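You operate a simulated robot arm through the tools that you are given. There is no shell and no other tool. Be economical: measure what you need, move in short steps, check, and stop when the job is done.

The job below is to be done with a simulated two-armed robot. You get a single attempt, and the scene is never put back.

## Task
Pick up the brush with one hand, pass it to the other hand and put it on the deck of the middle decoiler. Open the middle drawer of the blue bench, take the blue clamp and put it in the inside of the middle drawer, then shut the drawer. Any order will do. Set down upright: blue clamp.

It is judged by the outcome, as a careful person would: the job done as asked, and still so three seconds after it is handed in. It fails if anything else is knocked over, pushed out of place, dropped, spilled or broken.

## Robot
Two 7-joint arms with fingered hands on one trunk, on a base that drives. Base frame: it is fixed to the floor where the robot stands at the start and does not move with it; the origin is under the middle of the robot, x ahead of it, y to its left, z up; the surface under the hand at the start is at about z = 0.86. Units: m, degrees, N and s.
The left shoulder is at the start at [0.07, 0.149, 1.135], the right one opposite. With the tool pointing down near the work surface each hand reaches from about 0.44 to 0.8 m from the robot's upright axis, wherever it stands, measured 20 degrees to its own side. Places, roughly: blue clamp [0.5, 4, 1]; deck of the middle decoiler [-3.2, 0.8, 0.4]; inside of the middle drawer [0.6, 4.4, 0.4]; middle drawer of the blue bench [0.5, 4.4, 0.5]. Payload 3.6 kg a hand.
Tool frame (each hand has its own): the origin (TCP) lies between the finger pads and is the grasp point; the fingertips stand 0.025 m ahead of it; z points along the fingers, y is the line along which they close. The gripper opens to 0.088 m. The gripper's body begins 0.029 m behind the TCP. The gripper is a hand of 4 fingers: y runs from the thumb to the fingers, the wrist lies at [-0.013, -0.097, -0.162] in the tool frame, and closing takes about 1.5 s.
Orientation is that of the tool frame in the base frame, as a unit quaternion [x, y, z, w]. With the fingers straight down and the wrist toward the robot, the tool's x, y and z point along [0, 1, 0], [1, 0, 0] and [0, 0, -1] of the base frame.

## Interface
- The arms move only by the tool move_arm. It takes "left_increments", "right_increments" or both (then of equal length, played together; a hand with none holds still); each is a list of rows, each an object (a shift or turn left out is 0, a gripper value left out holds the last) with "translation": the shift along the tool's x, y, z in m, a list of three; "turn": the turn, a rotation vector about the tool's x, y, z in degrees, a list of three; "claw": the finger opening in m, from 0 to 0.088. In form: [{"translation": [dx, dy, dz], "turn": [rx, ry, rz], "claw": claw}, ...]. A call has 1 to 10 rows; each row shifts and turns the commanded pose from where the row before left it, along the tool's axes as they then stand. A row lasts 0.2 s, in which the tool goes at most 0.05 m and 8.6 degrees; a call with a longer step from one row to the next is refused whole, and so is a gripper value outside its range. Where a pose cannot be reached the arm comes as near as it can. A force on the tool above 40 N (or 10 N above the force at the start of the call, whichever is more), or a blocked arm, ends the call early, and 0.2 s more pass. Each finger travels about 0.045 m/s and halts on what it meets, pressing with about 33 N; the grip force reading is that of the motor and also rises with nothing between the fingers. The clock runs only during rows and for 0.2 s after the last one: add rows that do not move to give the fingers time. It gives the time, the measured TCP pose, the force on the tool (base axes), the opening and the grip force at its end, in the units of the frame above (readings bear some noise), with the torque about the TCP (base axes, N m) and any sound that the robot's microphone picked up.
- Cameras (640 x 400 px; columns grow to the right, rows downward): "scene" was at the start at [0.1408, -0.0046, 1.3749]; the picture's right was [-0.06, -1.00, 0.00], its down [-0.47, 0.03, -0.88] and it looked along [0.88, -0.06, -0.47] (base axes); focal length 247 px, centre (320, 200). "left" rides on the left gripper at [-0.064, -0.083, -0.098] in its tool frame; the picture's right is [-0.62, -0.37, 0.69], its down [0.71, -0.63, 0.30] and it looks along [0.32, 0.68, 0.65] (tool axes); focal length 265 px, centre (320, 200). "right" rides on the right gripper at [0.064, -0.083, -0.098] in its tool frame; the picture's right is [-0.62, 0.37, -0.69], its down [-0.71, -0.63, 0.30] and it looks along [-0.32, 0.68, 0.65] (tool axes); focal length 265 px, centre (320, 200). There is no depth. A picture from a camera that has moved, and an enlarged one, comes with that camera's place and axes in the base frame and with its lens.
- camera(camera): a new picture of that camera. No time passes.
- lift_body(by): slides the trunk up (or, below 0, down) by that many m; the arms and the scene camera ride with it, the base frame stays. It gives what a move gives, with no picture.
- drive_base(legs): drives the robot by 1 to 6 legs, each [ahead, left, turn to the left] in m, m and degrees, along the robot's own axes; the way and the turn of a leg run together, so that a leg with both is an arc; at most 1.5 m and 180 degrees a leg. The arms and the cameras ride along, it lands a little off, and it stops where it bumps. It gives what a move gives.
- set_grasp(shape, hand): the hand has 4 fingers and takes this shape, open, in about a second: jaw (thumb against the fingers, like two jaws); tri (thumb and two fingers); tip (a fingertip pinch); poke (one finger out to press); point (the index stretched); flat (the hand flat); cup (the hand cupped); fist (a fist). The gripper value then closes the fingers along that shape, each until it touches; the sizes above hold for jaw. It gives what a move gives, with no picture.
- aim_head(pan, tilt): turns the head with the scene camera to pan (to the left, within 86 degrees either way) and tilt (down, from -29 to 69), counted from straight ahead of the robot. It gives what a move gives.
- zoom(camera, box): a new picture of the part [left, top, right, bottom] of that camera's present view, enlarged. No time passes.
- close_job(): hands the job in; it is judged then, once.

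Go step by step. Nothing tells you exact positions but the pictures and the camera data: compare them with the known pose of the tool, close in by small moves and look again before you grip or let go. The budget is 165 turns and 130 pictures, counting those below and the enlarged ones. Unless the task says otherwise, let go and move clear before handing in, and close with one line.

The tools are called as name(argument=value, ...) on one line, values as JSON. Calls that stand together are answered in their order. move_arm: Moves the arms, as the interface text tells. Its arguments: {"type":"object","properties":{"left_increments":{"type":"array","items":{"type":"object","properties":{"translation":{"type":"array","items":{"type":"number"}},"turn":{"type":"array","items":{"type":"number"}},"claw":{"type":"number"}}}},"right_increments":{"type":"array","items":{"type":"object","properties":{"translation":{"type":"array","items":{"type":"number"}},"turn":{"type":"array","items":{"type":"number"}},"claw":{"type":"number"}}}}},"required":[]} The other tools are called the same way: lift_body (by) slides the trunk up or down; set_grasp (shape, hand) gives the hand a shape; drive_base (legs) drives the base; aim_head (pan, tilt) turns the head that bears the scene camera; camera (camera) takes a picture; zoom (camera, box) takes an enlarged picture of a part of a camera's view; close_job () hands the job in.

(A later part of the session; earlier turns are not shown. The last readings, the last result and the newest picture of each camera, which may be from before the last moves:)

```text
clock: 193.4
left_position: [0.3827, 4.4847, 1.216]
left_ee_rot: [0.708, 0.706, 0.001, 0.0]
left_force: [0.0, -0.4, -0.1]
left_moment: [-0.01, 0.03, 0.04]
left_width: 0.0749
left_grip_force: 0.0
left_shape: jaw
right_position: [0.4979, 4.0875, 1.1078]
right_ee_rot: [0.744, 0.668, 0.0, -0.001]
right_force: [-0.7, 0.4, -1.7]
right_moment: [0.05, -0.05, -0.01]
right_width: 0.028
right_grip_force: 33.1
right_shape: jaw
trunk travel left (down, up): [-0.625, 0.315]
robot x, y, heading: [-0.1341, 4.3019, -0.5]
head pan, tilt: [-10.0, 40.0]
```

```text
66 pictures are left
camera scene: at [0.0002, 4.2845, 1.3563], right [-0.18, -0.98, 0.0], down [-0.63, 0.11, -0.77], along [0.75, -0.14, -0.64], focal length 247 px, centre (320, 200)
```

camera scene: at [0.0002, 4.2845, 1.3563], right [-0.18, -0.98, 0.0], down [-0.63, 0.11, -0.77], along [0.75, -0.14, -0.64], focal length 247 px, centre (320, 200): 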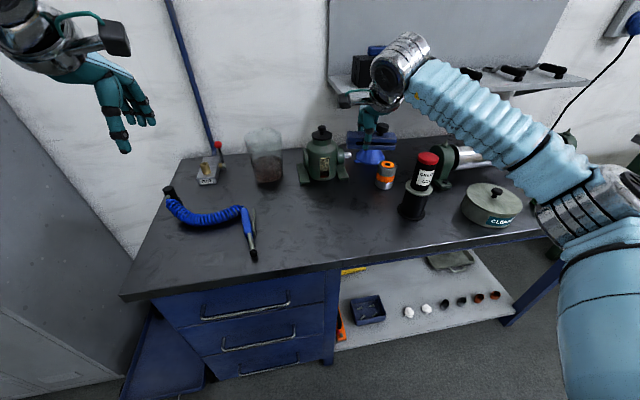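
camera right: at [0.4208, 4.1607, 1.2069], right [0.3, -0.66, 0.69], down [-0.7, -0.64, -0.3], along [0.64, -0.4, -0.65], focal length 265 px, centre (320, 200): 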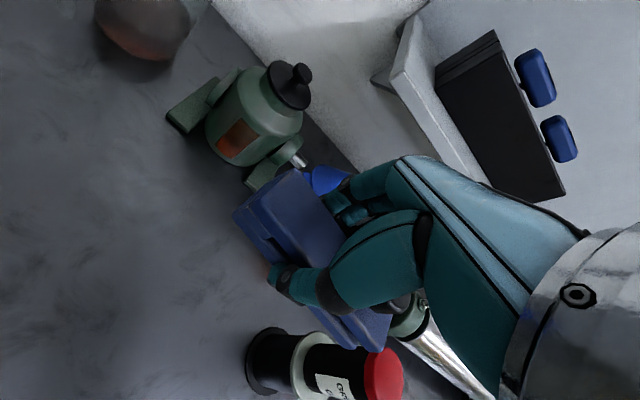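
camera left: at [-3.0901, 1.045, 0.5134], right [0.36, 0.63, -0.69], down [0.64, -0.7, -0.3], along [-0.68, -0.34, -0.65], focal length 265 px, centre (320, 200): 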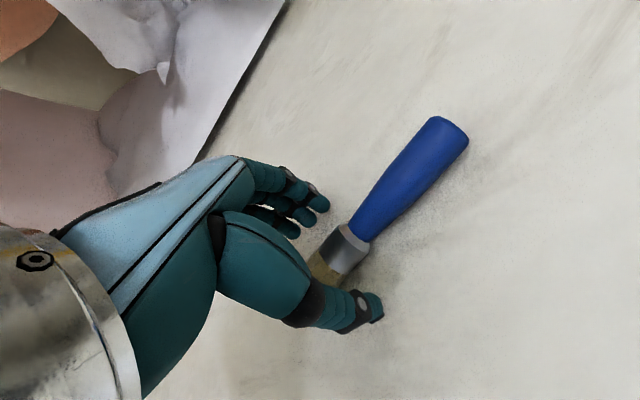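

The clamp is held level. The middle drawer handle triangulates to (0.355, 4.42, 0.495). I'll back off, bring the clamp in close and turn the left hand to point forward.

drive_base(legs=[[-0.45, 0, 0]])

move_arm(right_increments=[{"turn": [0, 0, -6]}, {"translation": [-0.02, -0.04, 0]}, {"translation": [-0.02, -0.04, 0]}, {"translation": [-0.02, -0.04, 0]}, {"translation": [-0.02, -0.04, 0]}, {"translation": [-0.02, -0.04, 0]}, {"translation": [0, -0.04, 0]}, {}, {}, {}], left_increments=[{"turn": [-8, 0, 0]}, {"turn": [-8, 0, 0]}, {"turn": [-8, 0, 0]}, {"turn": [-8, 0, 0]}, {"turn": [-8, 0, 0]}, {"turn": [-8, 0, 0]}, {"turn": [-8, 0, 0]}, {"turn": [-8, 0, 0]}, {"turn": [-8, 0, 0]}, {}])

lift_body(by=-0.4)

aim_head(pan=10, tilt=25)

camera(camera="scene")

```text
clock: 199.7
left_position: [-0.0707, 4.4837, 1.2156]
left_ee_rot: [0.708, 0.706, 0.0, -0.001]
left_force: [-0.7, 0.7, 0.1]
left_moment: [0.01, -0.01, -0.04]
left_width: 0.0747
left_grip_force: 0.1
left_shape: jaw
right_position: [0.0459, 4.0882, 1.1068]
right_ee_rot: [0.744, 0.668, 0.0, -0.001]
right_force: [-0.7, 1.2, -2.6]
right_moment: [0.05, -0.01, 0.03]
right_width: 0.028
right_grip_force: 33.1
right_shape: jaw
trunk travel left (down, up): [-0.625, 0.315]
robot x, y, heading: [-0.588, 4.2998, -0.4]
head pan, tilt: [-10.0, 40.0]
```

```text
clock: 201.9
left_position: [-0.0722, 4.4883, 1.2172]
left_ee_rot: [0.572, 0.57, 0.417, 0.417]
left_force: [0.3, 0.3, 0.2]
left_moment: [-0.01, 0.01, 0.01]
left_width: 0.0748
left_grip_force: 0.0
left_shape: jaw
right_position: [-0.1967, 3.9913, 1.1079]
right_ee_rot: [0.709, 0.706, 0.0, 0.002]
right_force: [0.0, -0.1, -2.6]
right_moment: [0.01, -0.01, -0.01]
right_width: 0.0277
right_grip_force: 32.8
right_shape: jaw
trunk travel left (down, up): [-0.625, 0.315]
robot x, y, heading: [-0.5827, 4.3004, -0.2]
head pan, tilt: [-10.0, 40.0]
```

```text
clock: 205.8
left_position: [-0.0714, 4.4879, 0.8162]
left_ee_rot: [0.573, 0.571, 0.415, 0.416]
left_force: [1.0, -0.8, 0.7]
left_moment: [0.0, -0.04, -0.01]
left_width: 0.0745
left_grip_force: 0.0
left_shape: jaw
right_position: [-0.1957, 3.99, 0.7078]
right_ee_rot: [0.709, 0.705, 0.001, 0.001]
right_force: [0.2, -0.6, -2.5]
right_moment: [0.04, -0.04, -0.01]
right_width: 0.0278
right_grip_force: 33.3
right_shape: jaw
trunk travel left (down, up): [-0.225, 0.715]
robot x, y, heading: [-0.5892, 4.3026, -0.4]
head pan, tilt: [-10.0, 40.0]
```

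```text
clock: 206.6
left_position: [-0.072, 4.487, 0.817]
left_ee_rot: [0.573, 0.571, 0.416, 0.416]
left_force: [-0.2, -0.1, -0.2]
left_moment: [0.01, 0.04, -0.04]
left_width: 0.0748
left_grip_force: 0.0
left_shape: jaw
right_position: [-0.1959, 3.9914, 0.7066]
right_ee_rot: [0.709, 0.705, -0.001, 0.002]
right_force: [-1.3, 0.3, -2.0]
right_moment: [0.02, 0.0, -0.02]
right_width: 0.0279
right_grip_force: 33.1
right_shape: jaw
trunk travel left (down, up): [-0.225, 0.715]
robot x, y, heading: [-0.5884, 4.3019, -0.3]
head pan, tilt: [10.0, 25.0]
```

```text
65 pictures are left
camera scene: at [-0.4478, 4.3177, 0.9796], right [0.17, -0.99, 0.0], down [-0.42, -0.07, -0.91], along [0.89, 0.15, -0.42], focal length 247 px, centre (320, 200)
```

scene: 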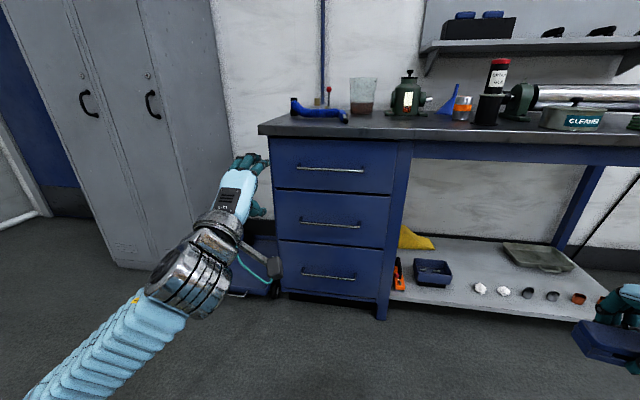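

The left hand is nearly horizontal and the middle handle is where I computed it. I'll finish the pitch, lower the hand to handle height and take a look.

move_arm(left_increments=[{"turn": [-6, 0, 0]}, {"turn": [-6, 0, 0]}, {"turn": [-6, 0, 0]}, {"translation": [-0.01, -0.046, 0]}, {"translation": [-0.01, -0.046, 0]}, {"translation": [-0.01, -0.046, 0]}, {"translation": [-0.01, -0.046, 0]}, {"translation": [-0.01, -0.046, 0]}, {"translation": [-0.01, -0.046, 0]}, {"translation": [-0.005, -0.046, 0]}])

camera(camera="left")

camera(camera="scene")

```text
clock: 208.1
left_position: [-0.0717, 4.4546, 0.6632]
left_ee_rot: [0.554, 0.43, 0.547, 0.457]
left_force: [-0.3, -0.5, 0.6]
left_moment: [0.02, 0.01, 0.0]
left_width: 0.0743
left_grip_force: 0.1
left_shape: jaw
right_position: [-0.1958, 3.9898, 0.7072]
right_ee_rot: [0.708, 0.706, 0.0, 0.0]
right_force: [0.0, 0.2, -1.6]
right_moment: [0.03, 0.0, 0.01]
right_width: 0.0278
right_grip_force: 33.5
right_shape: jaw
trunk travel left (down, up): [-0.225, 0.715]
robot x, y, heading: [-0.5911, 4.2999, -0.6]
head pan, tilt: [10.0, 25.0]
stopped in row 7 (left hand): the arm was blocked; the commanded pose is now the measured one
```

```text
64 pictures are left
camera left: at [-0.1699, 4.4147, 0.5667], right [0.68, -0.55, -0.48], down [0.34, 0.82, -0.46], along [0.65, 0.15, 0.75], focal length 265 px, centre (320, 200)
```

left: 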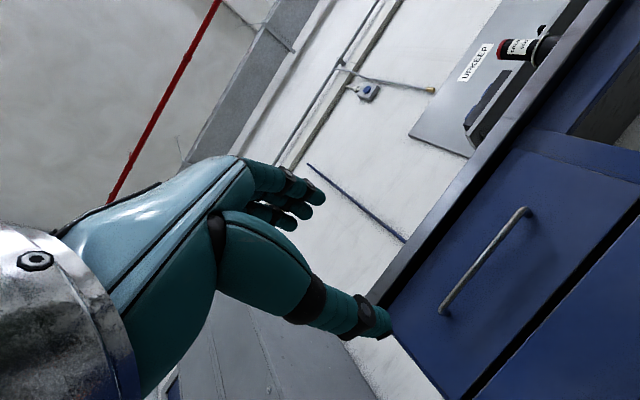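

```text
63 pictures are left
camera scene: at [-0.4478, 4.3172, 0.9797], right [0.17, -0.99, 0.0], down [-0.42, -0.07, -0.91], along [0.89, 0.15, -0.42], focal length 247 px, centre (320, 200)
```

scene: 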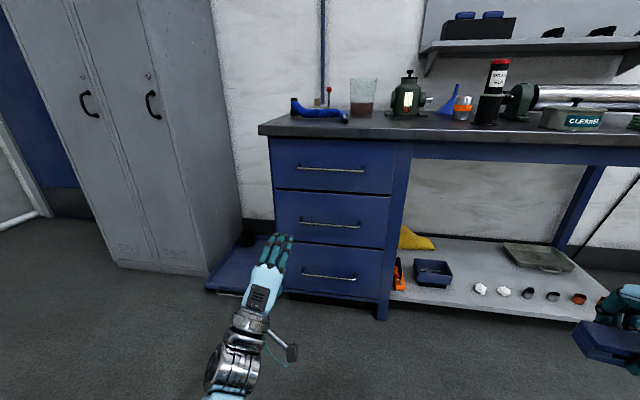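

The left arm hit a joint limit at full horizontal while low. Lowering the trunk will put the shoulder near handle height. I'll do that, undo the roll and ease the pitch to about 70°.

lift_body(by=-0.2)

move_arm(left_increments=[{"turn": [7, 0, 0]}, {"turn": [7, 0, 0]}, {"turn": [6, 0, 0]}, {"turn": [0, 0, -6]}, {"turn": [0, 0, -6]}, {}])

camera(camera="left")

```text
clock: 210.4
left_position: [-0.0732, 4.4529, 0.5291]
left_ee_rot: [0.553, 0.429, 0.55, 0.456]
left_force: [0.5, 0.3, -0.4]
left_moment: [-0.04, 0.0, 0.03]
left_width: 0.0747
left_grip_force: 0.1
left_shape: jaw
right_position: [-0.1974, 3.9877, 0.5686]
right_ee_rot: [0.708, 0.706, 0.003, -0.001]
right_force: [0.0, 1.4, -1.7]
right_moment: [0.02, 0.0, -0.02]
right_width: 0.0278
right_grip_force: 33.0
right_shape: jaw
trunk travel left (down, up): [-0.084, 0.856]
robot x, y, heading: [-0.5869, 4.3033, -0.4]
head pan, tilt: [10.0, 25.0]
stopped: the arm was blocked; the commanded pose is now the measured one
```

```text
clock: 211.0
left_position: [-0.0705, 4.4529, 0.5351]
left_ee_rot: [0.549, 0.541, 0.452, 0.448]
left_force: [-0.3, -0.9, -1.0]
left_moment: [0.02, 0.02, -0.02]
left_width: 0.0747
left_grip_force: 0.0
left_shape: jaw
right_position: [-0.1961, 3.9885, 0.5687]
right_ee_rot: [0.708, 0.706, 0.002, -0.001]
right_force: [-0.5, -0.6, -1.9]
right_moment: [0.04, -0.01, 0.0]
right_width: 0.0279
right_grip_force: 32.9
right_shape: jaw
trunk travel left (down, up): [-0.084, 0.856]
robot x, y, heading: [-0.5814, 4.3021, -0.2]
head pan, tilt: [10.0, 25.0]
stopped in row 2 (left hand): the arm was blocked; the commanded pose is now the measured one
```

```text
62 pictures are left
camera left: at [-0.1829, 4.3901, 0.4707], right [0.61, -0.62, -0.5], down [0.18, 0.72, -0.67], along [0.77, 0.32, 0.55], focal length 265 px, centre (320, 200)
```

left: 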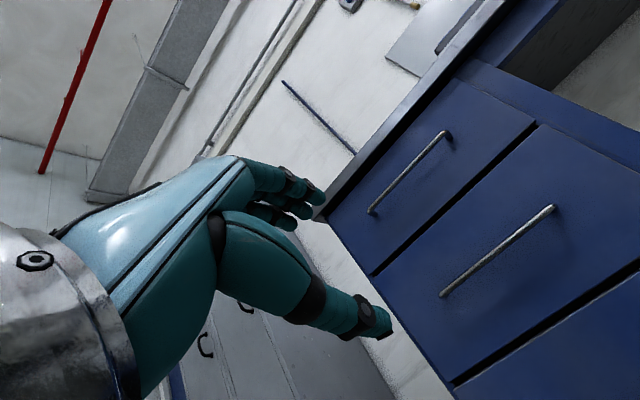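

Something blocks the left arm low down, probably the elbow. I'll look at it.

aim_head(pan=45, tilt=60)

camera(camera="scene")

```text
clock: 212.0
left_position: [-0.0712, 4.4522, 0.536]
left_ee_rot: [0.548, 0.541, 0.455, 0.447]
left_force: [-0.1, 0.0, 0.7]
left_moment: [-0.01, -0.01, 0.03]
left_width: 0.0747
left_grip_force: 0.1
left_shape: jaw
right_position: [-0.1965, 3.9872, 0.5681]
right_ee_rot: [0.708, 0.706, 0.004, -0.002]
right_force: [-0.4, 0.4, -2.6]
right_moment: [0.04, -0.01, 0.04]
right_width: 0.028
right_grip_force: 33.2
right_shape: jaw
trunk travel left (down, up): [-0.084, 0.856]
robot x, y, heading: [-0.5874, 4.2997, -0.2]
head pan, tilt: [45.0, 60.0]
```

```text
61 pictures are left
camera scene: at [-0.493, 4.3435, 0.7934], right [0.7, -0.71, 0.0], down [-0.61, -0.6, -0.51], along [0.36, 0.36, -0.86], focal length 247 px, centre (320, 200)
```

scene: 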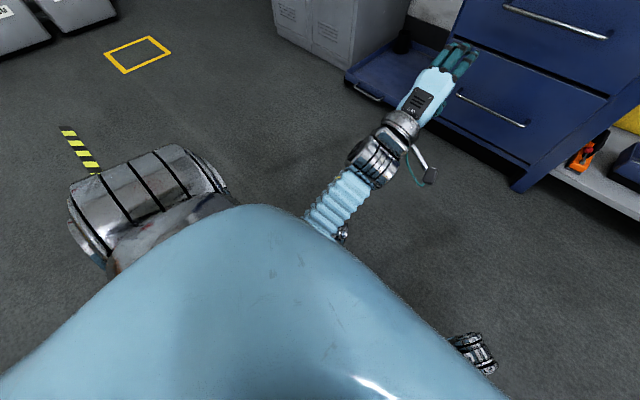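

The elbow hangs low beside the base, so I need a longer reach with a higher trunk. I'll raise the trunk, ease the pitch to 60° and reach further out.

lift_body(by=0.14)

move_arm(left_increments=[{"turn": [6.5, 0, 0]}, {"turn": [6.5, 0, 0]}, {"turn": [6.5, 0, 0]}, {"translation": [0, 0.02, 0.034]}, {"translation": [0, 0.02, 0.034]}, {"translation": [0, 0.02, 0.034]}, {"translation": [0, 0.02, 0.034]}, {}])

aim_head(pan=12, tilt=35)

camera(camera="scene")

```text
clock: 213.7
left_position: [-0.0703, 4.4544, 0.6692]
left_ee_rot: [0.547, 0.543, 0.451, 0.449]
left_force: [-0.1, 0.2, 1.0]
left_moment: [-0.01, -0.03, -0.02]
left_width: 0.0749
left_grip_force: 0.0
left_shape: jaw
right_position: [-0.1961, 3.9907, 0.7057]
right_ee_rot: [0.709, 0.705, 0.0, -0.001]
right_force: [-0.3, 0.7, -2.7]
right_moment: [0.04, 0.0, -0.02]
right_width: 0.0281
right_grip_force: 33.1
right_shape: jaw
trunk travel left (down, up): [-0.224, 0.716]
robot x, y, heading: [-0.5879, 4.3023, -0.2]
head pan, tilt: [45.0, 60.0]
```

```text
clock: 215.5
left_position: [0.0872, 4.455, 0.6704]
left_ee_rot: [0.616, 0.611, 0.353, 0.351]
left_force: [0.0, 0.1, -0.1]
left_moment: [0.0, 0.0, 0.0]
left_width: 0.0748
left_grip_force: 0.1
left_shape: jaw
right_position: [-0.1973, 3.9901, 0.7071]
right_ee_rot: [0.709, 0.705, 0.0, 0.0]
right_force: [0.3, 0.0, -2.8]
right_moment: [0.01, 0.0, -0.02]
right_width: 0.0279
right_grip_force: 33.4
right_shape: jaw
trunk travel left (down, up): [-0.224, 0.716]
robot x, y, heading: [-0.5854, 4.3007, -0.1]
head pan, tilt: [45.0, 60.0]
```

```text
clock: 216.5
left_position: [0.0871, 4.4544, 0.6693]
left_ee_rot: [0.616, 0.612, 0.352, 0.35]
left_force: [-0.3, -0.1, -0.1]
left_moment: [0.01, -0.01, 0.01]
left_width: 0.0747
left_grip_force: 0.2
left_shape: jaw
right_position: [-0.1961, 3.9906, 0.7062]
right_ee_rot: [0.708, 0.706, 0.0, 0.0]
right_force: [0.6, 0.0, -2.0]
right_moment: [0.05, 0.02, -0.03]
right_width: 0.0279
right_grip_force: 32.9
right_shape: jaw
trunk travel left (down, up): [-0.224, 0.716]
robot x, y, heading: [-0.5892, 4.3036, -0.4]
head pan, tilt: [12.0, 35.0]
```

```text
60 pictures are left
camera scene: at [-0.4524, 4.3204, 0.9627], right [0.2, -0.98, 0.0], down [-0.56, -0.12, -0.82], along [0.8, 0.17, -0.57], focal length 247 px, centre (320, 200)
```

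scene: 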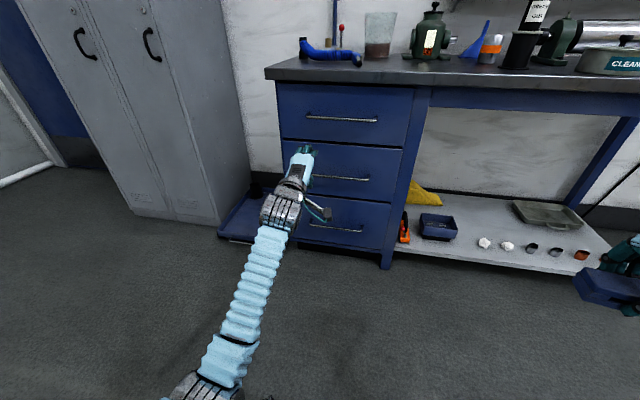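

That reach works. I'll lower the hand to about handle height, still 0.25 m short of the drawer.

move_arm(left_increments=[{"translation": [-0.008, -0.03, 0.0173]}, {"translation": [-0.008, -0.03, 0.0173]}, {"translation": [-0.008, -0.03, 0.0173]}, {"translation": [-0.008, -0.03, 0.0173]}, {}])

drive_base(legs=[[0.15, 0, 0]])

camera(camera="scene")

camera(camera="left")

```text
clock: 217.7
left_position: [0.0929, 4.4769, 0.5309]
left_ee_rot: [0.62, 0.597, 0.405, 0.307]
left_force: [-0.6, 0.4, 0.1]
left_moment: [-0.01, 0.03, -0.03]
left_width: 0.0747
left_grip_force: 0.1
left_shape: jaw
right_position: [-0.1971, 3.9913, 0.7059]
right_ee_rot: [0.708, 0.706, 0.0, 0.0]
right_force: [0.0, -0.4, -3.4]
right_moment: [0.01, 0.03, 0.01]
right_width: 0.028
right_grip_force: 32.6
right_shape: jaw
trunk travel left (down, up): [-0.224, 0.716]
robot x, y, heading: [-0.5861, 4.2985, -0.1]
head pan, tilt: [12.0, 35.0]
stopped in row 5 (left hand): the arm was blocked; the commanded pose is now the measured one
```

```text
clock: 220.2
left_position: [0.2418, 4.4746, 0.5311]
left_ee_rot: [0.621, 0.597, 0.404, 0.308]
left_force: [0.8, -0.6, 0.3]
left_moment: [0.0, -0.02, 0.02]
left_width: 0.0748
left_grip_force: 0.1
left_shape: jaw
right_position: [-0.046, 3.9908, 0.7065]
right_ee_rot: [0.709, 0.706, 0.0, 0.0]
right_force: [0.1, 0.2, -1.9]
right_moment: [0.03, 0.04, -0.02]
right_width: 0.0281
right_grip_force: 33.2
right_shape: jaw
trunk travel left (down, up): [-0.224, 0.716]
robot x, y, heading: [-0.4355, 4.2971, -0.5]
head pan, tilt: [12.0, 35.0]
```

```text
59 pictures are left
camera scene: at [-0.2993, 4.3197, 0.9627], right [0.2, -0.98, 0.0], down [-0.56, -0.12, -0.82], along [0.8, 0.17, -0.57], focal length 247 px, centre (320, 200)
```

scene: 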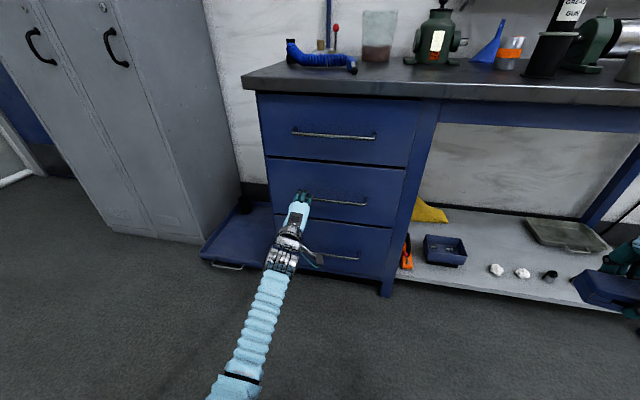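

```text
58 pictures are left
camera left: at [0.1186, 4.4096, 0.4978], right [0.45, -0.51, -0.74], down [-0.07, 0.8, -0.6], along [0.89, 0.32, 0.32], focal length 265 px, centre (320, 200)
```

left: 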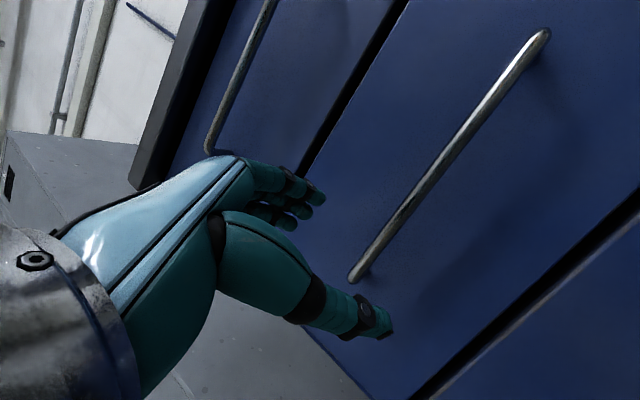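

The handle spans y≈4.30–4.53 at z≈0.50. I'll enlarge to judge how far it stands off the face before choosing the grip pitch.

zoom(camera="left", box=[320, 10, 600, 300])

zoom(camera="scene", box=[240, 100, 440, 270])

```text
1.38 times, centred on (460, 155) of left
camera zoom: at [0.1186, 4.4096, 0.4978], right [0.45, -0.51, -0.74], down [-0.07, 0.8, -0.6], along [0.89, 0.32, 0.32], focal length 366 px, centre (127, 262)
```

zoom: 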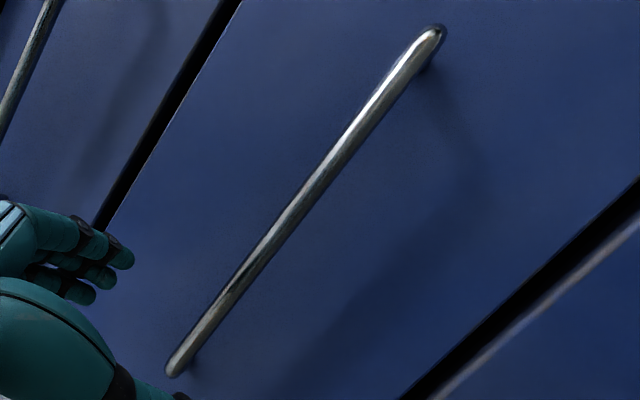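

```text
2.35 times, centred on (340, 185) of scene
camera zoom: at [-0.2993, 4.3197, 0.9627], right [0.2, -0.98, 0.0], down [-0.56, -0.12, -0.82], along [0.8, 0.17, -0.57], focal length 582 px, centre (273, 235)
```

zoom: 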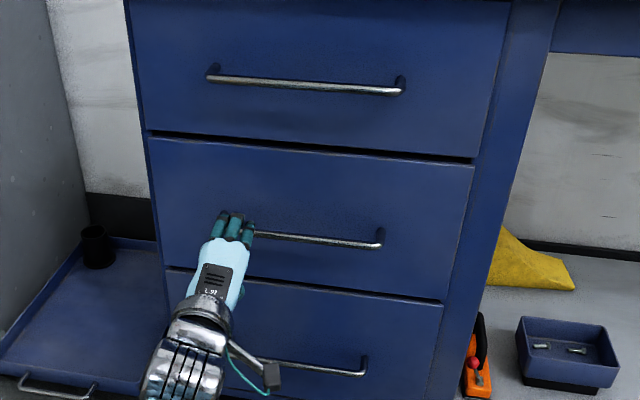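

The bar triangulates to x≈0.340, z≈0.506, standing off about 35–40 mm. I'll ease the pitch to about 48°, square the hand up and narrow the opening for a fingertip pinch on the bar.

move_arm(left_increments=[{"turn": [8, 0, 0]}, {"turn": [4, 0, 0]}, {"turn": [0, -5.9, -5.6]}, {"claw": 0.045}, {}])

camera(camera="left")

```text
clock: 221.4
left_position: [0.2408, 4.4739, 0.5317]
left_ee_rot: [0.635, 0.654, 0.293, 0.29]
left_force: [0.7, -0.1, 0.1]
left_moment: [-0.02, 0.02, 0.01]
left_width: 0.0452
left_grip_force: 0.0
left_shape: jaw
right_position: [-0.0463, 3.9898, 0.7049]
right_ee_rot: [0.707, 0.707, 0.0, 0.0]
right_force: [0.3, -0.8, -3.1]
right_moment: [0.05, -0.03, -0.05]
right_width: 0.0277
right_grip_force: 33.2
right_shape: jaw
trunk travel left (down, up): [-0.224, 0.716]
robot x, y, heading: [-0.4352, 4.303, -0.3]
head pan, tilt: [12.0, 35.0]
```

```text
55 pictures are left
camera left: at [0.1152, 4.4073, 0.5338], right [0.29, -0.62, -0.73], down [-0.21, 0.7, -0.68], along [0.93, 0.35, 0.08], focal length 265 px, centre (320, 200)
```

left: 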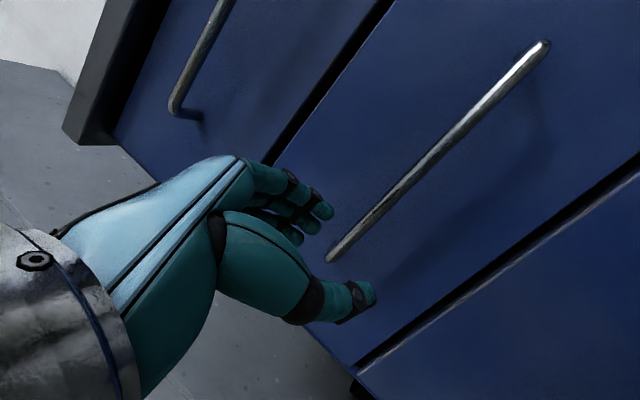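

The hand is squared at about 49° pitch. I'll shift onto the bar's line and approach along the finger axis, stopping about 3 cm short to check.

move_arm(left_increments=[{"translation": [-0.012, 0.023, 0]}, {"translation": [-0.012, 0.023, 0]}, {"translation": [0, 0, 0.025]}, {"translation": [0, 0, 0.025]}, {}])

zoom(camera="left", box=[200, 100, 480, 380])

zoom(camera="scene", box=[240, 130, 400, 250])

```text
clock: 222.7
left_position: [0.311, 4.4653, 0.5283]
left_ee_rot: [0.635, 0.654, 0.304, 0.276]
left_force: [0.4, -0.6, 0.6]
left_moment: [-0.02, 0.03, 0.02]
left_width: 0.0454
left_grip_force: 0.0
left_shape: jaw
right_position: [-0.0459, 3.9896, 0.7049]
right_ee_rot: [0.708, 0.706, 0.0, 0.0]
right_force: [-0.2, -0.2, -2.4]
right_moment: [-0.01, -0.05, 0.01]
right_width: 0.0279
right_grip_force: 32.9
right_shape: jaw
trunk travel left (down, up): [-0.224, 0.716]
robot x, y, heading: [-0.4325, 4.2998, -0.4]
head pan, tilt: [12.0, 35.0]
```

```text
1.43 times, centred on (340, 240) of left
camera zoom: at [0.1851, 4.3979, 0.5289], right [0.3, -0.59, -0.75], down [-0.22, 0.72, -0.66], along [0.93, 0.36, 0.09], focal length 379 px, centre (291, 143)
```

zoom: 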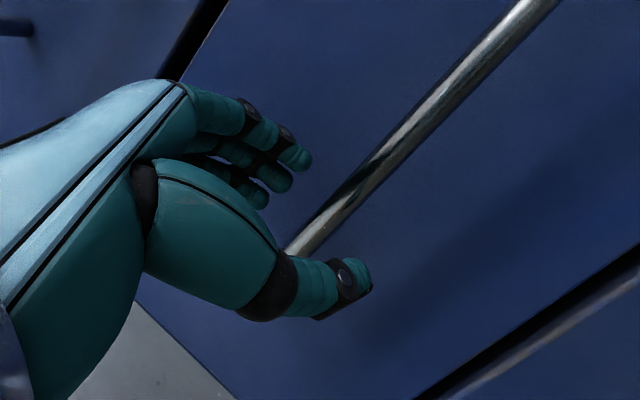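

```text
3.33 times, centred on (320, 190) of scene
camera zoom: at [-0.2996, 4.3196, 0.9628], right [0.2, -0.98, 0.0], down [-0.56, -0.12, -0.82], along [0.8, 0.17, -0.57], focal length 824 px, centre (320, 233)
```

zoom: 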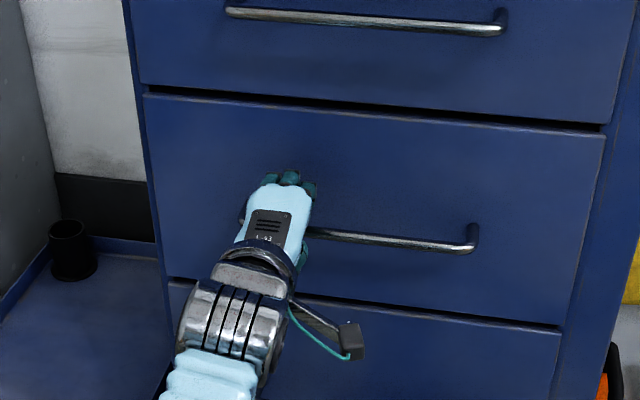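

The hand is slightly left of the bar's middle and again near its wrist limit. I'll back off 6 cm, strafe 4 cm right, lower the trunk 6 cm while raising the hand, and retry.

drive_base(legs=[[-0.07, -0.045, 0]])

lift_body(by=-0.06)

move_arm(left_increments=[{"translation": [0, 0.015, -0.014], "claw": 0.04}, {"translation": [0, 0.015, -0.014]}, {}])

camera(camera="left")

```text
clock: 224.2
left_position: [0.2417, 4.4184, 0.5276]
left_ee_rot: [0.636, 0.653, 0.301, 0.281]
left_force: [-0.3, -0.1, 0.8]
left_moment: [0.03, -0.01, 0.0]
left_width: 0.0453
left_grip_force: 0.1
left_shape: jaw
right_position: [-0.1159, 3.9452, 0.706]
right_ee_rot: [0.708, 0.706, 0.0, 0.0]
right_force: [0.8, -0.4, -1.7]
right_moment: [0.06, -0.01, -0.02]
right_width: 0.0278
right_grip_force: 33.3
right_shape: jaw
trunk travel left (down, up): [-0.224, 0.716]
robot x, y, heading: [-0.509, 4.2552, -0.2]
head pan, tilt: [12.0, 35.0]
```

```text
clock: 225.2
left_position: [0.2402, 4.4195, 0.4688]
left_ee_rot: [0.635, 0.654, 0.302, 0.279]
left_force: [-0.5, 0.1, 0.5]
left_moment: [0.0, 0.01, 0.03]
left_width: 0.0452
left_grip_force: 0.1
left_shape: jaw
right_position: [-0.1152, 3.947, 0.6466]
right_ee_rot: [0.708, 0.706, 0.0, 0.002]
right_force: [-0.7, 0.2, -2.7]
right_moment: [0.04, -0.06, 0.0]
right_width: 0.0278
right_grip_force: 33.0
right_shape: jaw
trunk travel left (down, up): [-0.164, 0.776]
robot x, y, heading: [-0.507, 4.2562, -0.3]
head pan, tilt: [12.0, 35.0]
```

```text
clock: 226.0
left_position: [0.2406, 4.4173, 0.5091]
left_ee_rot: [0.636, 0.653, 0.3, 0.28]
left_force: [-0.3, -0.3, 0.0]
left_moment: [0.0, 0.0, 0.02]
left_width: 0.0406
left_grip_force: 0.0
left_shape: jaw
right_position: [-0.1155, 3.9461, 0.6462]
right_ee_rot: [0.708, 0.706, 0.0, 0.0]
right_force: [0.3, 0.3, -2.4]
right_moment: [0.03, -0.07, 0.02]
right_width: 0.0278
right_grip_force: 33.0
right_shape: jaw
trunk travel left (down, up): [-0.164, 0.776]
robot x, y, heading: [-0.507, 4.2559, -0.4]
head pan, tilt: [12.0, 35.0]
```

```text
52 pictures are left
camera left: at [0.1139, 4.3491, 0.5111], right [0.29, -0.6, -0.74], down [-0.21, 0.72, -0.66], along [0.93, 0.36, 0.08], focal length 265 px, centre (320, 200)
```

left: 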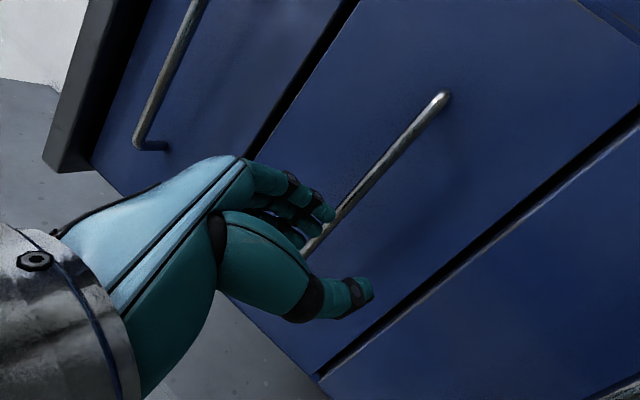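

The bar estimate is now (0.338, ·, 0.5085). I'll set a 30 mm opening, line up and come in along the finger axis under the force guard.

move_arm(left_increments=[{"translation": [0, 0.032, 0], "claw": 0.032}, {"translation": [0, 0.0315, 0]}, {"translation": [0, 0, 0.02]}, {"translation": [0, 0, 0.02]}, {}])

zoom(camera="left", box=[220, 100, 420, 340])

```text
clock: 227.2
left_position: [0.3118, 4.4199, 0.5312]
left_ee_rot: [0.636, 0.653, 0.3, 0.281]
left_force: [0.1, -0.1, -0.1]
left_moment: [-0.01, -0.04, -0.02]
left_width: 0.0322
left_grip_force: 0.0
left_shape: jaw
right_position: [-0.1169, 3.9457, 0.6462]
right_ee_rot: [0.708, 0.706, 0.0, 0.0]
right_force: [-0.7, 0.1, -1.7]
right_moment: [0.05, 0.0, -0.03]
right_width: 0.0281
right_grip_force: 33.0
right_shape: jaw
trunk travel left (down, up): [-0.164, 0.776]
robot x, y, heading: [-0.5064, 4.2567, -0.4]
head pan, tilt: [12.0, 35.0]
```

```text
1.67 times, centred on (320, 220) of left
camera zoom: at [0.1861, 4.3517, 0.5331], right [0.3, -0.6, -0.74], down [-0.21, 0.72, -0.66], along [0.93, 0.36, 0.08], focal length 442 px, centre (320, 167)
```

zoom: 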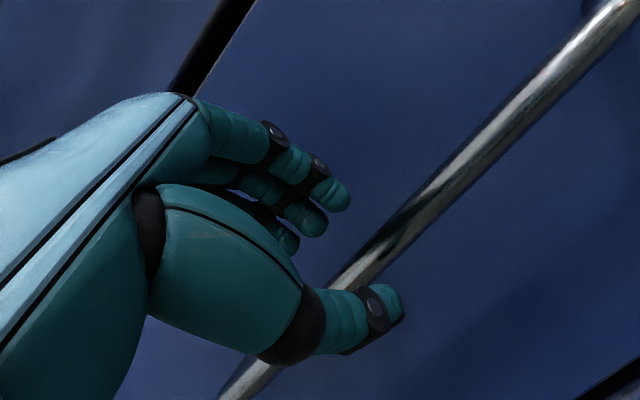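

The bar lies between thumb and fingers, about 30 mm ahead. I'll advance 23 mm and close.

move_arm(left_increments=[{"translation": [0, 0, 0.012]}, {"translation": [0, 0, 0.011]}, {}, {"claw": 0.02}, {"claw": 0.01}, {"claw": 0.0}, {}, {}, {}])

zoom(camera="left", box=[220, 100, 420, 340])

```text
clock: 229.2
left_position: [0.3295, 4.4211, 0.5119]
left_ee_rot: [0.637, 0.655, 0.297, 0.278]
left_force: [1.7, 0.1, -6.6]
left_moment: [-0.01, 0.02, -0.07]
left_width: 0.0032
left_grip_force: 32.9
left_shape: jaw
right_position: [-0.1148, 3.9453, 0.6456]
right_ee_rot: [0.708, 0.706, -0.001, 0.0]
right_force: [0.3, -0.2, -3.6]
right_moment: [0.04, 0.01, 0.02]
right_width: 0.0277
right_grip_force: 33.4
right_shape: jaw
trunk travel left (down, up): [-0.164, 0.776]
robot x, y, heading: [-0.5099, 4.2521, -0.2]
head pan, tilt: [12.0, 35.0]
```

```text
1.67 times, centred on (320, 220) of left
camera zoom: at [0.203, 4.3528, 0.5146], right [0.29, -0.6, -0.75], down [-0.22, 0.72, -0.66], along [0.93, 0.36, 0.08], focal length 442 px, centre (320, 167)
```

zoom: 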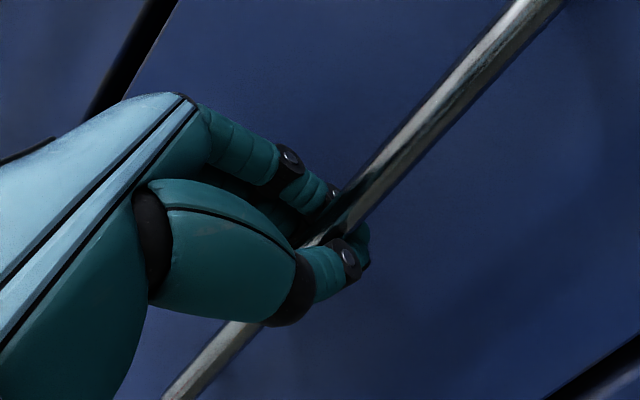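

The handle is well gripped. I'll pull by backing the base 0.12 m and check.

drive_base(legs=[[-0.12, 0, 0]])

camera(camera="scene")

```text
clock: 231.4
left_position: [0.2093, 4.4196, 0.5123]
left_ee_rot: [0.637, 0.654, 0.298, 0.279]
left_force: [-0.3, 1.4, -9.6]
left_moment: [0.05, 0.06, -0.08]
left_width: 0.0034
left_grip_force: 33.1
left_shape: jaw
right_position: [-0.2353, 3.948, 0.6457]
right_ee_rot: [0.71, 0.705, -0.001, 0.0]
right_force: [-0.9, -0.5, -2.6]
right_moment: [0.0, 0.05, -0.01]
right_width: 0.0279
right_grip_force: 33.2
right_shape: jaw
trunk travel left (down, up): [-0.164, 0.776]
robot x, y, heading: [-0.6284, 4.2546, -0.4]
head pan, tilt: [12.0, 35.0]
```

```text
49 pictures are left
camera scene: at [-0.4932, 4.274, 0.9025], right [0.2, -0.98, 0.0], down [-0.56, -0.12, -0.82], along [0.8, 0.17, -0.58], focal length 247 px, centre (320, 200)
```

scene: 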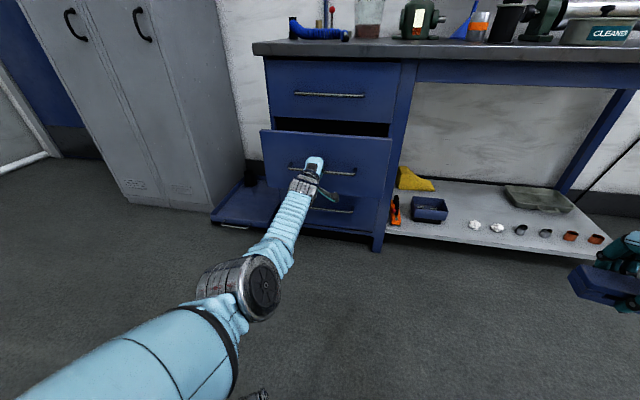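

The drawer follows. I'll pull another 0.14 m.

drive_base(legs=[[-0.14, 0, 0]])

camera(camera="scene")

```text
clock: 232.8
left_position: [0.1604, 4.419, 0.5086]
left_ee_rot: [0.639, 0.654, 0.295, 0.277]
left_force: [-0.9, 0.1, -2.2]
left_moment: [0.02, -0.01, -0.02]
left_width: 0.003
left_grip_force: 32.8
left_shape: jaw
right_position: [-0.285, 3.9481, 0.6456]
right_ee_rot: [0.709, 0.706, -0.001, 0.0]
right_force: [-0.3, 0.4, -0.9]
right_moment: [0.05, 0.01, -0.02]
right_width: 0.0278
right_grip_force: 33.1
right_shape: jaw
trunk travel left (down, up): [-0.164, 0.776]
robot x, y, heading: [-0.6767, 4.2558, -0.4]
head pan, tilt: [12.0, 35.0]
stopped in leg 1: the robot was blocked; the commanded pose is now the measured one
```

```text
48 pictures are left
camera scene: at [-0.539, 4.274, 0.9029], right [0.2, -0.98, 0.0], down [-0.56, -0.12, -0.82], along [0.8, 0.17, -0.57], focal length 247 px, centre (320, 200)
```

scene: 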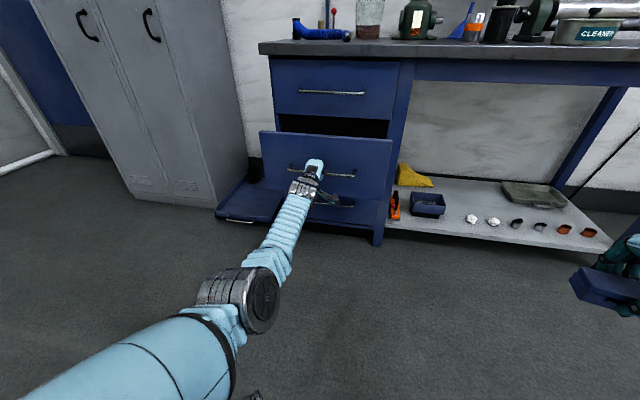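

The drawer has reached its stop after about 0.17 m of travel. I'll release the handle and withdraw the left hand along its finger axis.

move_arm(left_increments=[{"claw": 0.02}, {"claw": 0.035}, {"claw": 0.045}, {}, {"translation": [0, 0, -0.025]}, {"translation": [0, 0, -0.035]}, {"translation": [0, 0, -0.04]}, {}])

camera(camera="scene")

```text
clock: 234.6
left_position: [0.0862, 4.4153, 0.5768]
left_ee_rot: [0.639, 0.654, 0.295, 0.277]
left_force: [-0.1, 0.7, 0.2]
left_moment: [0.01, 0.0, 0.02]
left_width: 0.0443
left_grip_force: 0.2
left_shape: jaw
right_position: [-0.2831, 3.9463, 0.6459]
right_ee_rot: [0.708, 0.706, 0.0, -0.001]
right_force: [-0.1, -0.1, -2.1]
right_moment: [0.03, -0.01, 0.02]
right_width: 0.0277
right_grip_force: 33.1
right_shape: jaw
trunk travel left (down, up): [-0.164, 0.776]
robot x, y, heading: [-0.6721, 4.2552, -0.4]
head pan, tilt: [12.0, 35.0]
```

```text
47 pictures are left
camera scene: at [-0.5393, 4.2739, 0.9027], right [0.2, -0.98, 0.0], down [-0.56, -0.12, -0.82], along [0.8, 0.17, -0.57], focal length 247 px, centre (320, 200)
```

scene: 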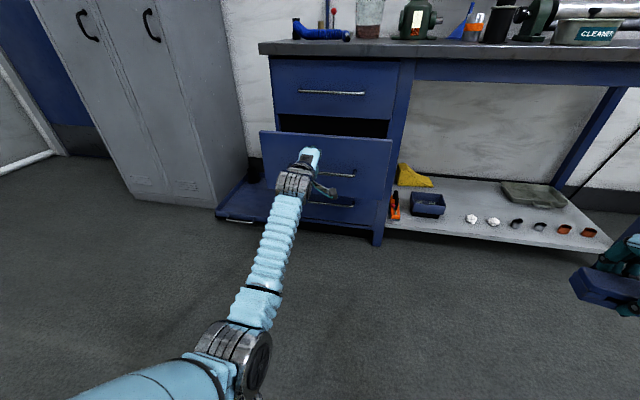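

The handle is free. I'll raise the trunk 0.4 m, pull the left hand back and look into the drawer from above.

lift_body(by=0.4)

move_arm(left_increments=[{"translation": [0.01, -0.026, -0.03]}, {"translation": [0.01, -0.026, -0.03]}, {"translation": [0.01, -0.026, -0.03]}, {"translation": [0.01, -0.026, -0.03]}, {"turn": [8, 0, 0]}, {"turn": [8, 0, 0]}, {"turn": [8, 0, 0]}, {"turn": [8, 0, 0]}, {"turn": [8, 0, 0]}, {}])

drive_base(legs=[[0.3, 0.1, 0]])

aim_head(pan=3, tilt=55)

camera(camera="scene")

```text
clock: 238.4
left_position: [0.0865, 4.4149, 0.9777]
left_ee_rot: [0.638, 0.654, 0.296, 0.277]
left_force: [-0.2, -0.4, 0.0]
left_moment: [-0.04, 0.0, -0.02]
left_width: 0.0445
left_grip_force: 0.0
left_shape: jaw
right_position: [-0.2837, 3.9468, 1.0463]
right_ee_rot: [0.708, 0.706, 0.0, -0.001]
right_force: [-0.1, -0.1, -2.5]
right_moment: [0.04, 0.0, 0.02]
right_width: 0.028
right_grip_force: 33.1
right_shape: jaw
trunk travel left (down, up): [-0.564, 0.376]
robot x, y, heading: [-0.6732, 4.2554, -0.3]
head pan, tilt: [12.0, 35.0]
```

```text
clock: 240.6
left_position: [-0.074, 4.4499, 0.9811]
left_ee_rot: [0.694, 0.717, 0.054, 0.042]
left_force: [0.0, 0.8, 0.7]
left_moment: [0.01, 0.02, -0.02]
left_width: 0.0447
left_grip_force: 0.0
left_shape: jaw
right_position: [-0.2856, 3.9475, 1.0464]
right_ee_rot: [0.709, 0.706, 0.0, 0.0]
right_force: [0.9, 0.1, -1.8]
right_moment: [0.03, -0.03, 0.01]
right_width: 0.0278
right_grip_force: 33.2
right_shape: jaw
trunk travel left (down, up): [-0.564, 0.376]
robot x, y, heading: [-0.673, 4.2585, -0.4]
head pan, tilt: [12.0, 35.0]
```

```text
clock: 245.0
left_position: [0.2289, 4.5457, 0.9802]
left_ee_rot: [0.695, 0.716, 0.054, 0.043]
left_force: [0.3, -0.8, 0.2]
left_moment: [0.01, -0.01, 0.0]
left_width: 0.0448
left_grip_force: 0.2
left_shape: jaw
right_position: [0.0159, 4.045, 1.0468]
right_ee_rot: [0.709, 0.705, 0.0, 0.001]
right_force: [1.0, 0.6, -1.9]
right_moment: [0.03, -0.01, 0.01]
right_width: 0.0282
right_grip_force: 32.8
right_shape: jaw
trunk travel left (down, up): [-0.564, 0.376]
robot x, y, heading: [-0.3723, 4.3546, -0.3]
head pan, tilt: [12.0, 35.0]
```

```text
clock: 245.9
left_position: [0.2303, 4.5459, 0.981]
left_ee_rot: [0.695, 0.715, 0.053, 0.043]
left_force: [0.1, -0.5, 0.7]
left_moment: [0.02, -0.03, 0.0]
left_width: 0.0444
left_grip_force: 0.0
left_shape: jaw
right_position: [0.0185, 4.043, 1.0452]
right_ee_rot: [0.709, 0.705, 0.0, 0.0]
right_force: [-0.4, -1.1, -1.8]
right_moment: [0.04, 0.0, 0.01]
right_width: 0.0277
right_grip_force: 33.0
right_shape: jaw
trunk travel left (down, up): [-0.564, 0.376]
robot x, y, heading: [-0.3726, 4.3528, -0.4]
head pan, tilt: [3.0, 55.0]
```

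```text
46 pictures are left
camera scene: at [-0.2499, 4.357, 1.2746], right [0.04, -1.0, 0.0], down [-0.82, -0.04, -0.57], along [0.57, 0.03, -0.82], focal length 247 px, centre (320, 200)
```

scene: 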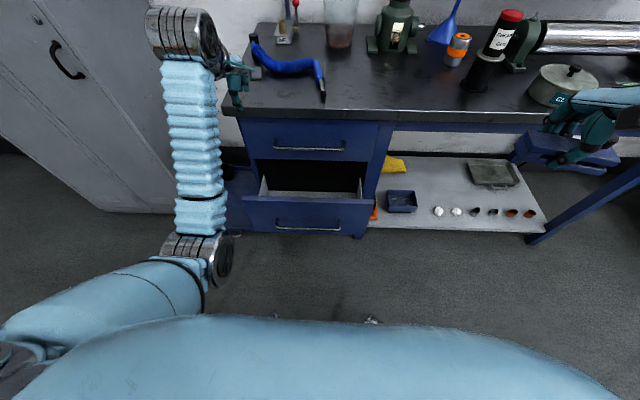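

The drawer is open and shows light inner sides. I'll enlarge it.

zoom(camera="scene", box=[220, 100, 400, 240])

```text
2.86 times, centred on (310, 170) of scene
camera zoom: at [-0.2499, 4.357, 1.2746], right [0.04, -1.0, 0.0], down [-0.82, -0.04, -0.57], along [0.57, 0.03, -0.82], focal length 707 px, centre (349, 286)
```

zoom: 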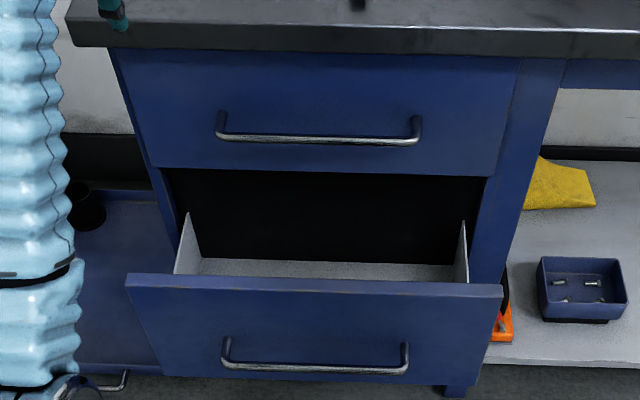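

Front panel: x 0.20–0.22, top z≈0.62; upper drawer bottom at z≈0.63. The gap is about 0.15 m, so I'll go in carefully and tilt the wrist up so it clears the panel. First I'll raise the left hand out of the way, then move in.

move_arm(left_increments=[{"translation": [0, -0.02, -0.04]}, {"translation": [0, -0.03, -0.04]}, {"translation": [0, -0.04, -0.03]}, {"translation": [0, -0.04, -0.02]}, {"translation": [0.04, -0.02, 0]}, {"translation": [0.04, 0, 0]}, {}])

drive_base(legs=[[0.12, 0.1, 0.3]])

move_arm(right_increments=[{"translation": [0.04, 0.01, 0]}, {"translation": [0.04, 0.01, 0]}, {"translation": [0.04, 0.01, 0]}, {"translation": [0.04, 0.01, 0]}, {"translation": [0.04, 0.01, 0]}, {"translation": [0.04, 0, 0.02]}, {"translation": [0.03, 0, 0.04]}, {"translation": [0, 0, 0.05]}, {"translation": [0, 0, 0.05]}, {}])

camera(camera="scene")

camera(camera="right")

```text
clock: 246.7
left_position: [0.1468, 4.6179, 1.0636]
left_ee_rot: [0.635, 0.763, 0.116, -0.02]
left_force: [1.0, -0.3, -0.1]
left_moment: [0.0, 0.0, 0.03]
left_width: 0.0444
left_grip_force: 0.1
left_shape: jaw
left hand out of reach, approached as far as the arm can: row 3, 4
right_position: [0.018, 4.0456, 1.0447]
right_ee_rot: [0.709, 0.705, -0.001, 0.0]
right_force: [-0.6, 0.3, -2.6]
right_moment: [0.04, 0.04, 0.04]
right_width: 0.0276
right_grip_force: 32.5
right_shape: jaw
trunk travel left (down, up): [-0.564, 0.376]
robot x, y, heading: [-0.371, 4.3506, -0.5]
head pan, tilt: [3.0, 55.0]
stopped in row 4 (left hand): the arm was blocked; the commanded pose is now the measured one
```

```text
clock: 248.9
left_position: [0.2636, 4.7263, 1.0652]
left_ee_rot: [0.628, 0.768, 0.122, -0.024]
left_force: [0.5, -0.2, -0.5]
left_moment: [0.0, 0.02, 0.01]
left_width: 0.0448
left_grip_force: 0.1
left_shape: jaw
right_position: [0.1385, 4.1472, 1.0463]
right_ee_rot: [0.707, 0.707, -0.001, 0.0]
right_force: [0.0, 0.4, -0.8]
right_moment: [0.01, 0.0, 0.0]
right_width: 0.0279
right_grip_force: 33.2
right_shape: jaw
trunk travel left (down, up): [-0.564, 0.376]
robot x, y, heading: [-0.2524, 4.4542, 0.0]
head pan, tilt: [3.0, 55.0]
```

```text
clock: 251.1
left_position: [0.2631, 4.7284, 1.0665]
left_ee_rot: [0.627, 0.768, 0.124, -0.025]
left_force: [-0.2, 0.1, 0.1]
left_moment: [-0.01, 0.0, 0.03]
left_width: 0.0446
left_grip_force: 0.1
left_shape: jaw
right_position: [0.1883, 4.415, 0.884]
right_ee_rot: [0.708, 0.706, -0.001, -0.001]
right_force: [-0.5, 0.0, -2.5]
right_moment: [0.06, -0.02, 0.02]
right_width: 0.0277
right_grip_force: 33.1
right_shape: jaw
trunk travel left (down, up): [-0.564, 0.376]
robot x, y, heading: [-0.2473, 4.4551, -0.1]
head pan, tilt: [3.0, 55.0]
```

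```text
44 pictures are left
camera scene: at [-0.1278, 4.4598, 1.2745], right [0.05, -1.0, 0.0], down [-0.82, -0.04, -0.57], along [0.57, 0.03, -0.82], focal length 247 px, centre (320, 200)
```

scene: 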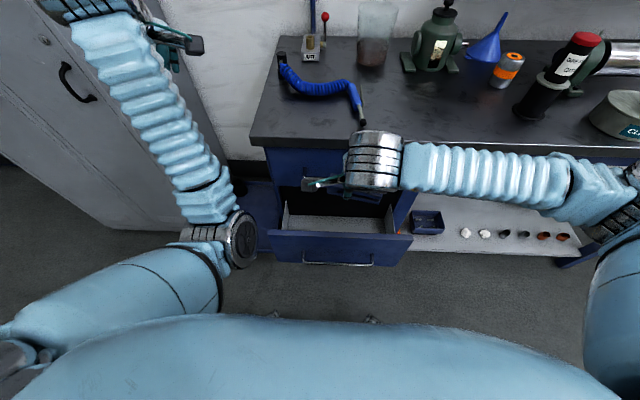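

```text
43 pictures are left
camera right: at [0.104, 4.4797, 0.9842], right [0.37, -0.62, 0.69], down [-0.63, -0.71, -0.3], along [0.68, -0.33, -0.65], focal length 265 px, centre (320, 200)
```

right: 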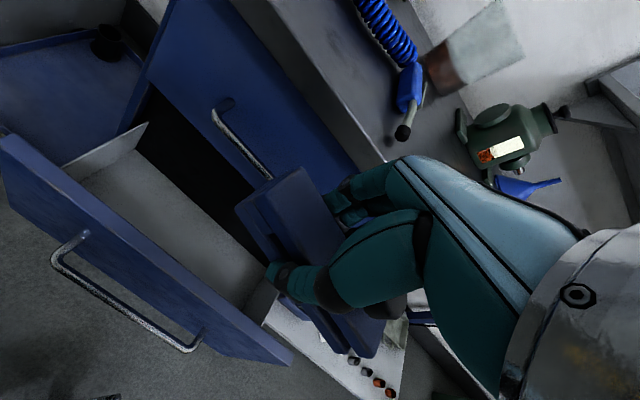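

The arm will be nearly stretched, sloping down over the panel, and a tilt of about 25° gives clearance. I'll drive 5 cm closer and descend to z≈0.66 just inside the panel.

drive_base(legs=[[0.05, 0, 0]])

move_arm(right_increments=[{"translation": [0, 0.01, 0.04]}, {"translation": [0, 0.01, 0.04]}, {"translation": [0, 0.01, 0.04]}, {"translation": [0, 0, 0.04]}, {"translation": [0, 0, 0.04]}, {}])

camera(camera="scene")

camera(camera="right")

```text
clock: 252.4
left_position: [0.3098, 4.7333, 1.0688]
left_ee_rot: [0.622, 0.772, 0.128, -0.027]
left_force: [-0.1, -0.2, 0.6]
left_moment: [-0.04, 0.0, -0.03]
left_width: 0.0446
left_grip_force: 0.1
left_shape: jaw
right_position: [0.2368, 4.4164, 0.8852]
right_ee_rot: [0.707, 0.707, 0.0, 0.001]
right_force: [-0.1, -0.7, -2.1]
right_moment: [0.01, -0.01, 0.01]
right_width: 0.0277
right_grip_force: 33.1
right_shape: jaw
trunk travel left (down, up): [-0.564, 0.376]
robot x, y, heading: [-0.1949, 4.4558, -0.1]
head pan, tilt: [3.0, 55.0]
```

```text
clock: 253.8
left_position: [0.3111, 4.7324, 1.0674]
left_ee_rot: [0.621, 0.773, 0.13, -0.029]
left_force: [0.6, -0.6, -0.4]
left_moment: [-0.01, 0.02, -0.01]
left_width: 0.0449
left_grip_force: 0.1
left_shape: jaw
right_position: [0.2686, 4.4134, 0.6839]
right_ee_rot: [0.707, 0.707, 0.001, 0.0]
right_force: [0.0, -0.2, -1.9]
right_moment: [0.03, 0.0, -0.02]
right_width: 0.0275
right_grip_force: 32.7
right_shape: jaw
trunk travel left (down, up): [-0.564, 0.376]
robot x, y, heading: [-0.1909, 4.4528, -0.1]
head pan, tilt: [3.0, 55.0]
```

```text
42 pictures are left
camera scene: at [-0.0744, 4.4592, 1.2745], right [0.05, -1.0, 0.0], down [-0.82, -0.04, -0.57], along [0.57, 0.03, -0.82], focal length 247 px, centre (320, 200)
```

scene: 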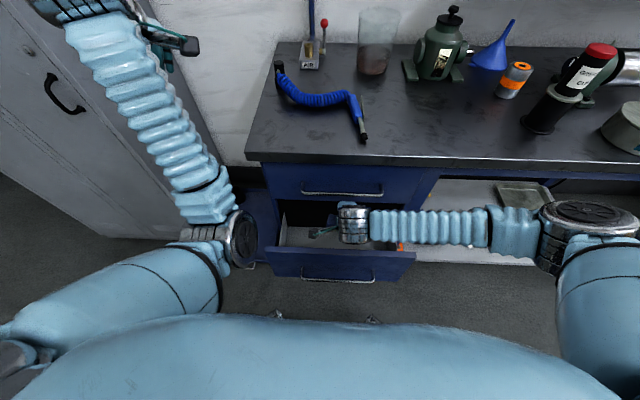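

```text
41 pictures are left
camera right: at [0.183, 4.4782, 0.7838], right [0.37, -0.62, 0.69], down [-0.63, -0.71, -0.3], along [0.68, -0.32, -0.65], focal length 265 px, centre (320, 200)
```

right: 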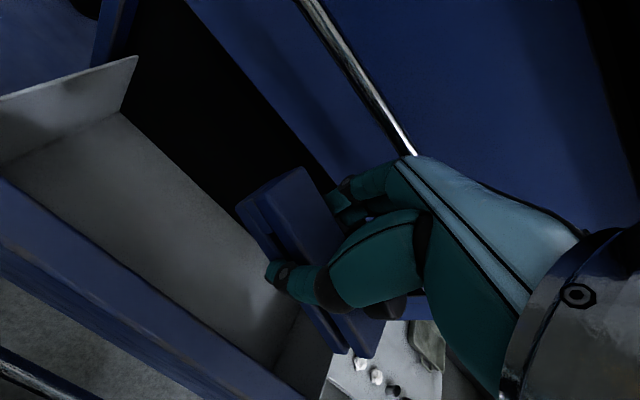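

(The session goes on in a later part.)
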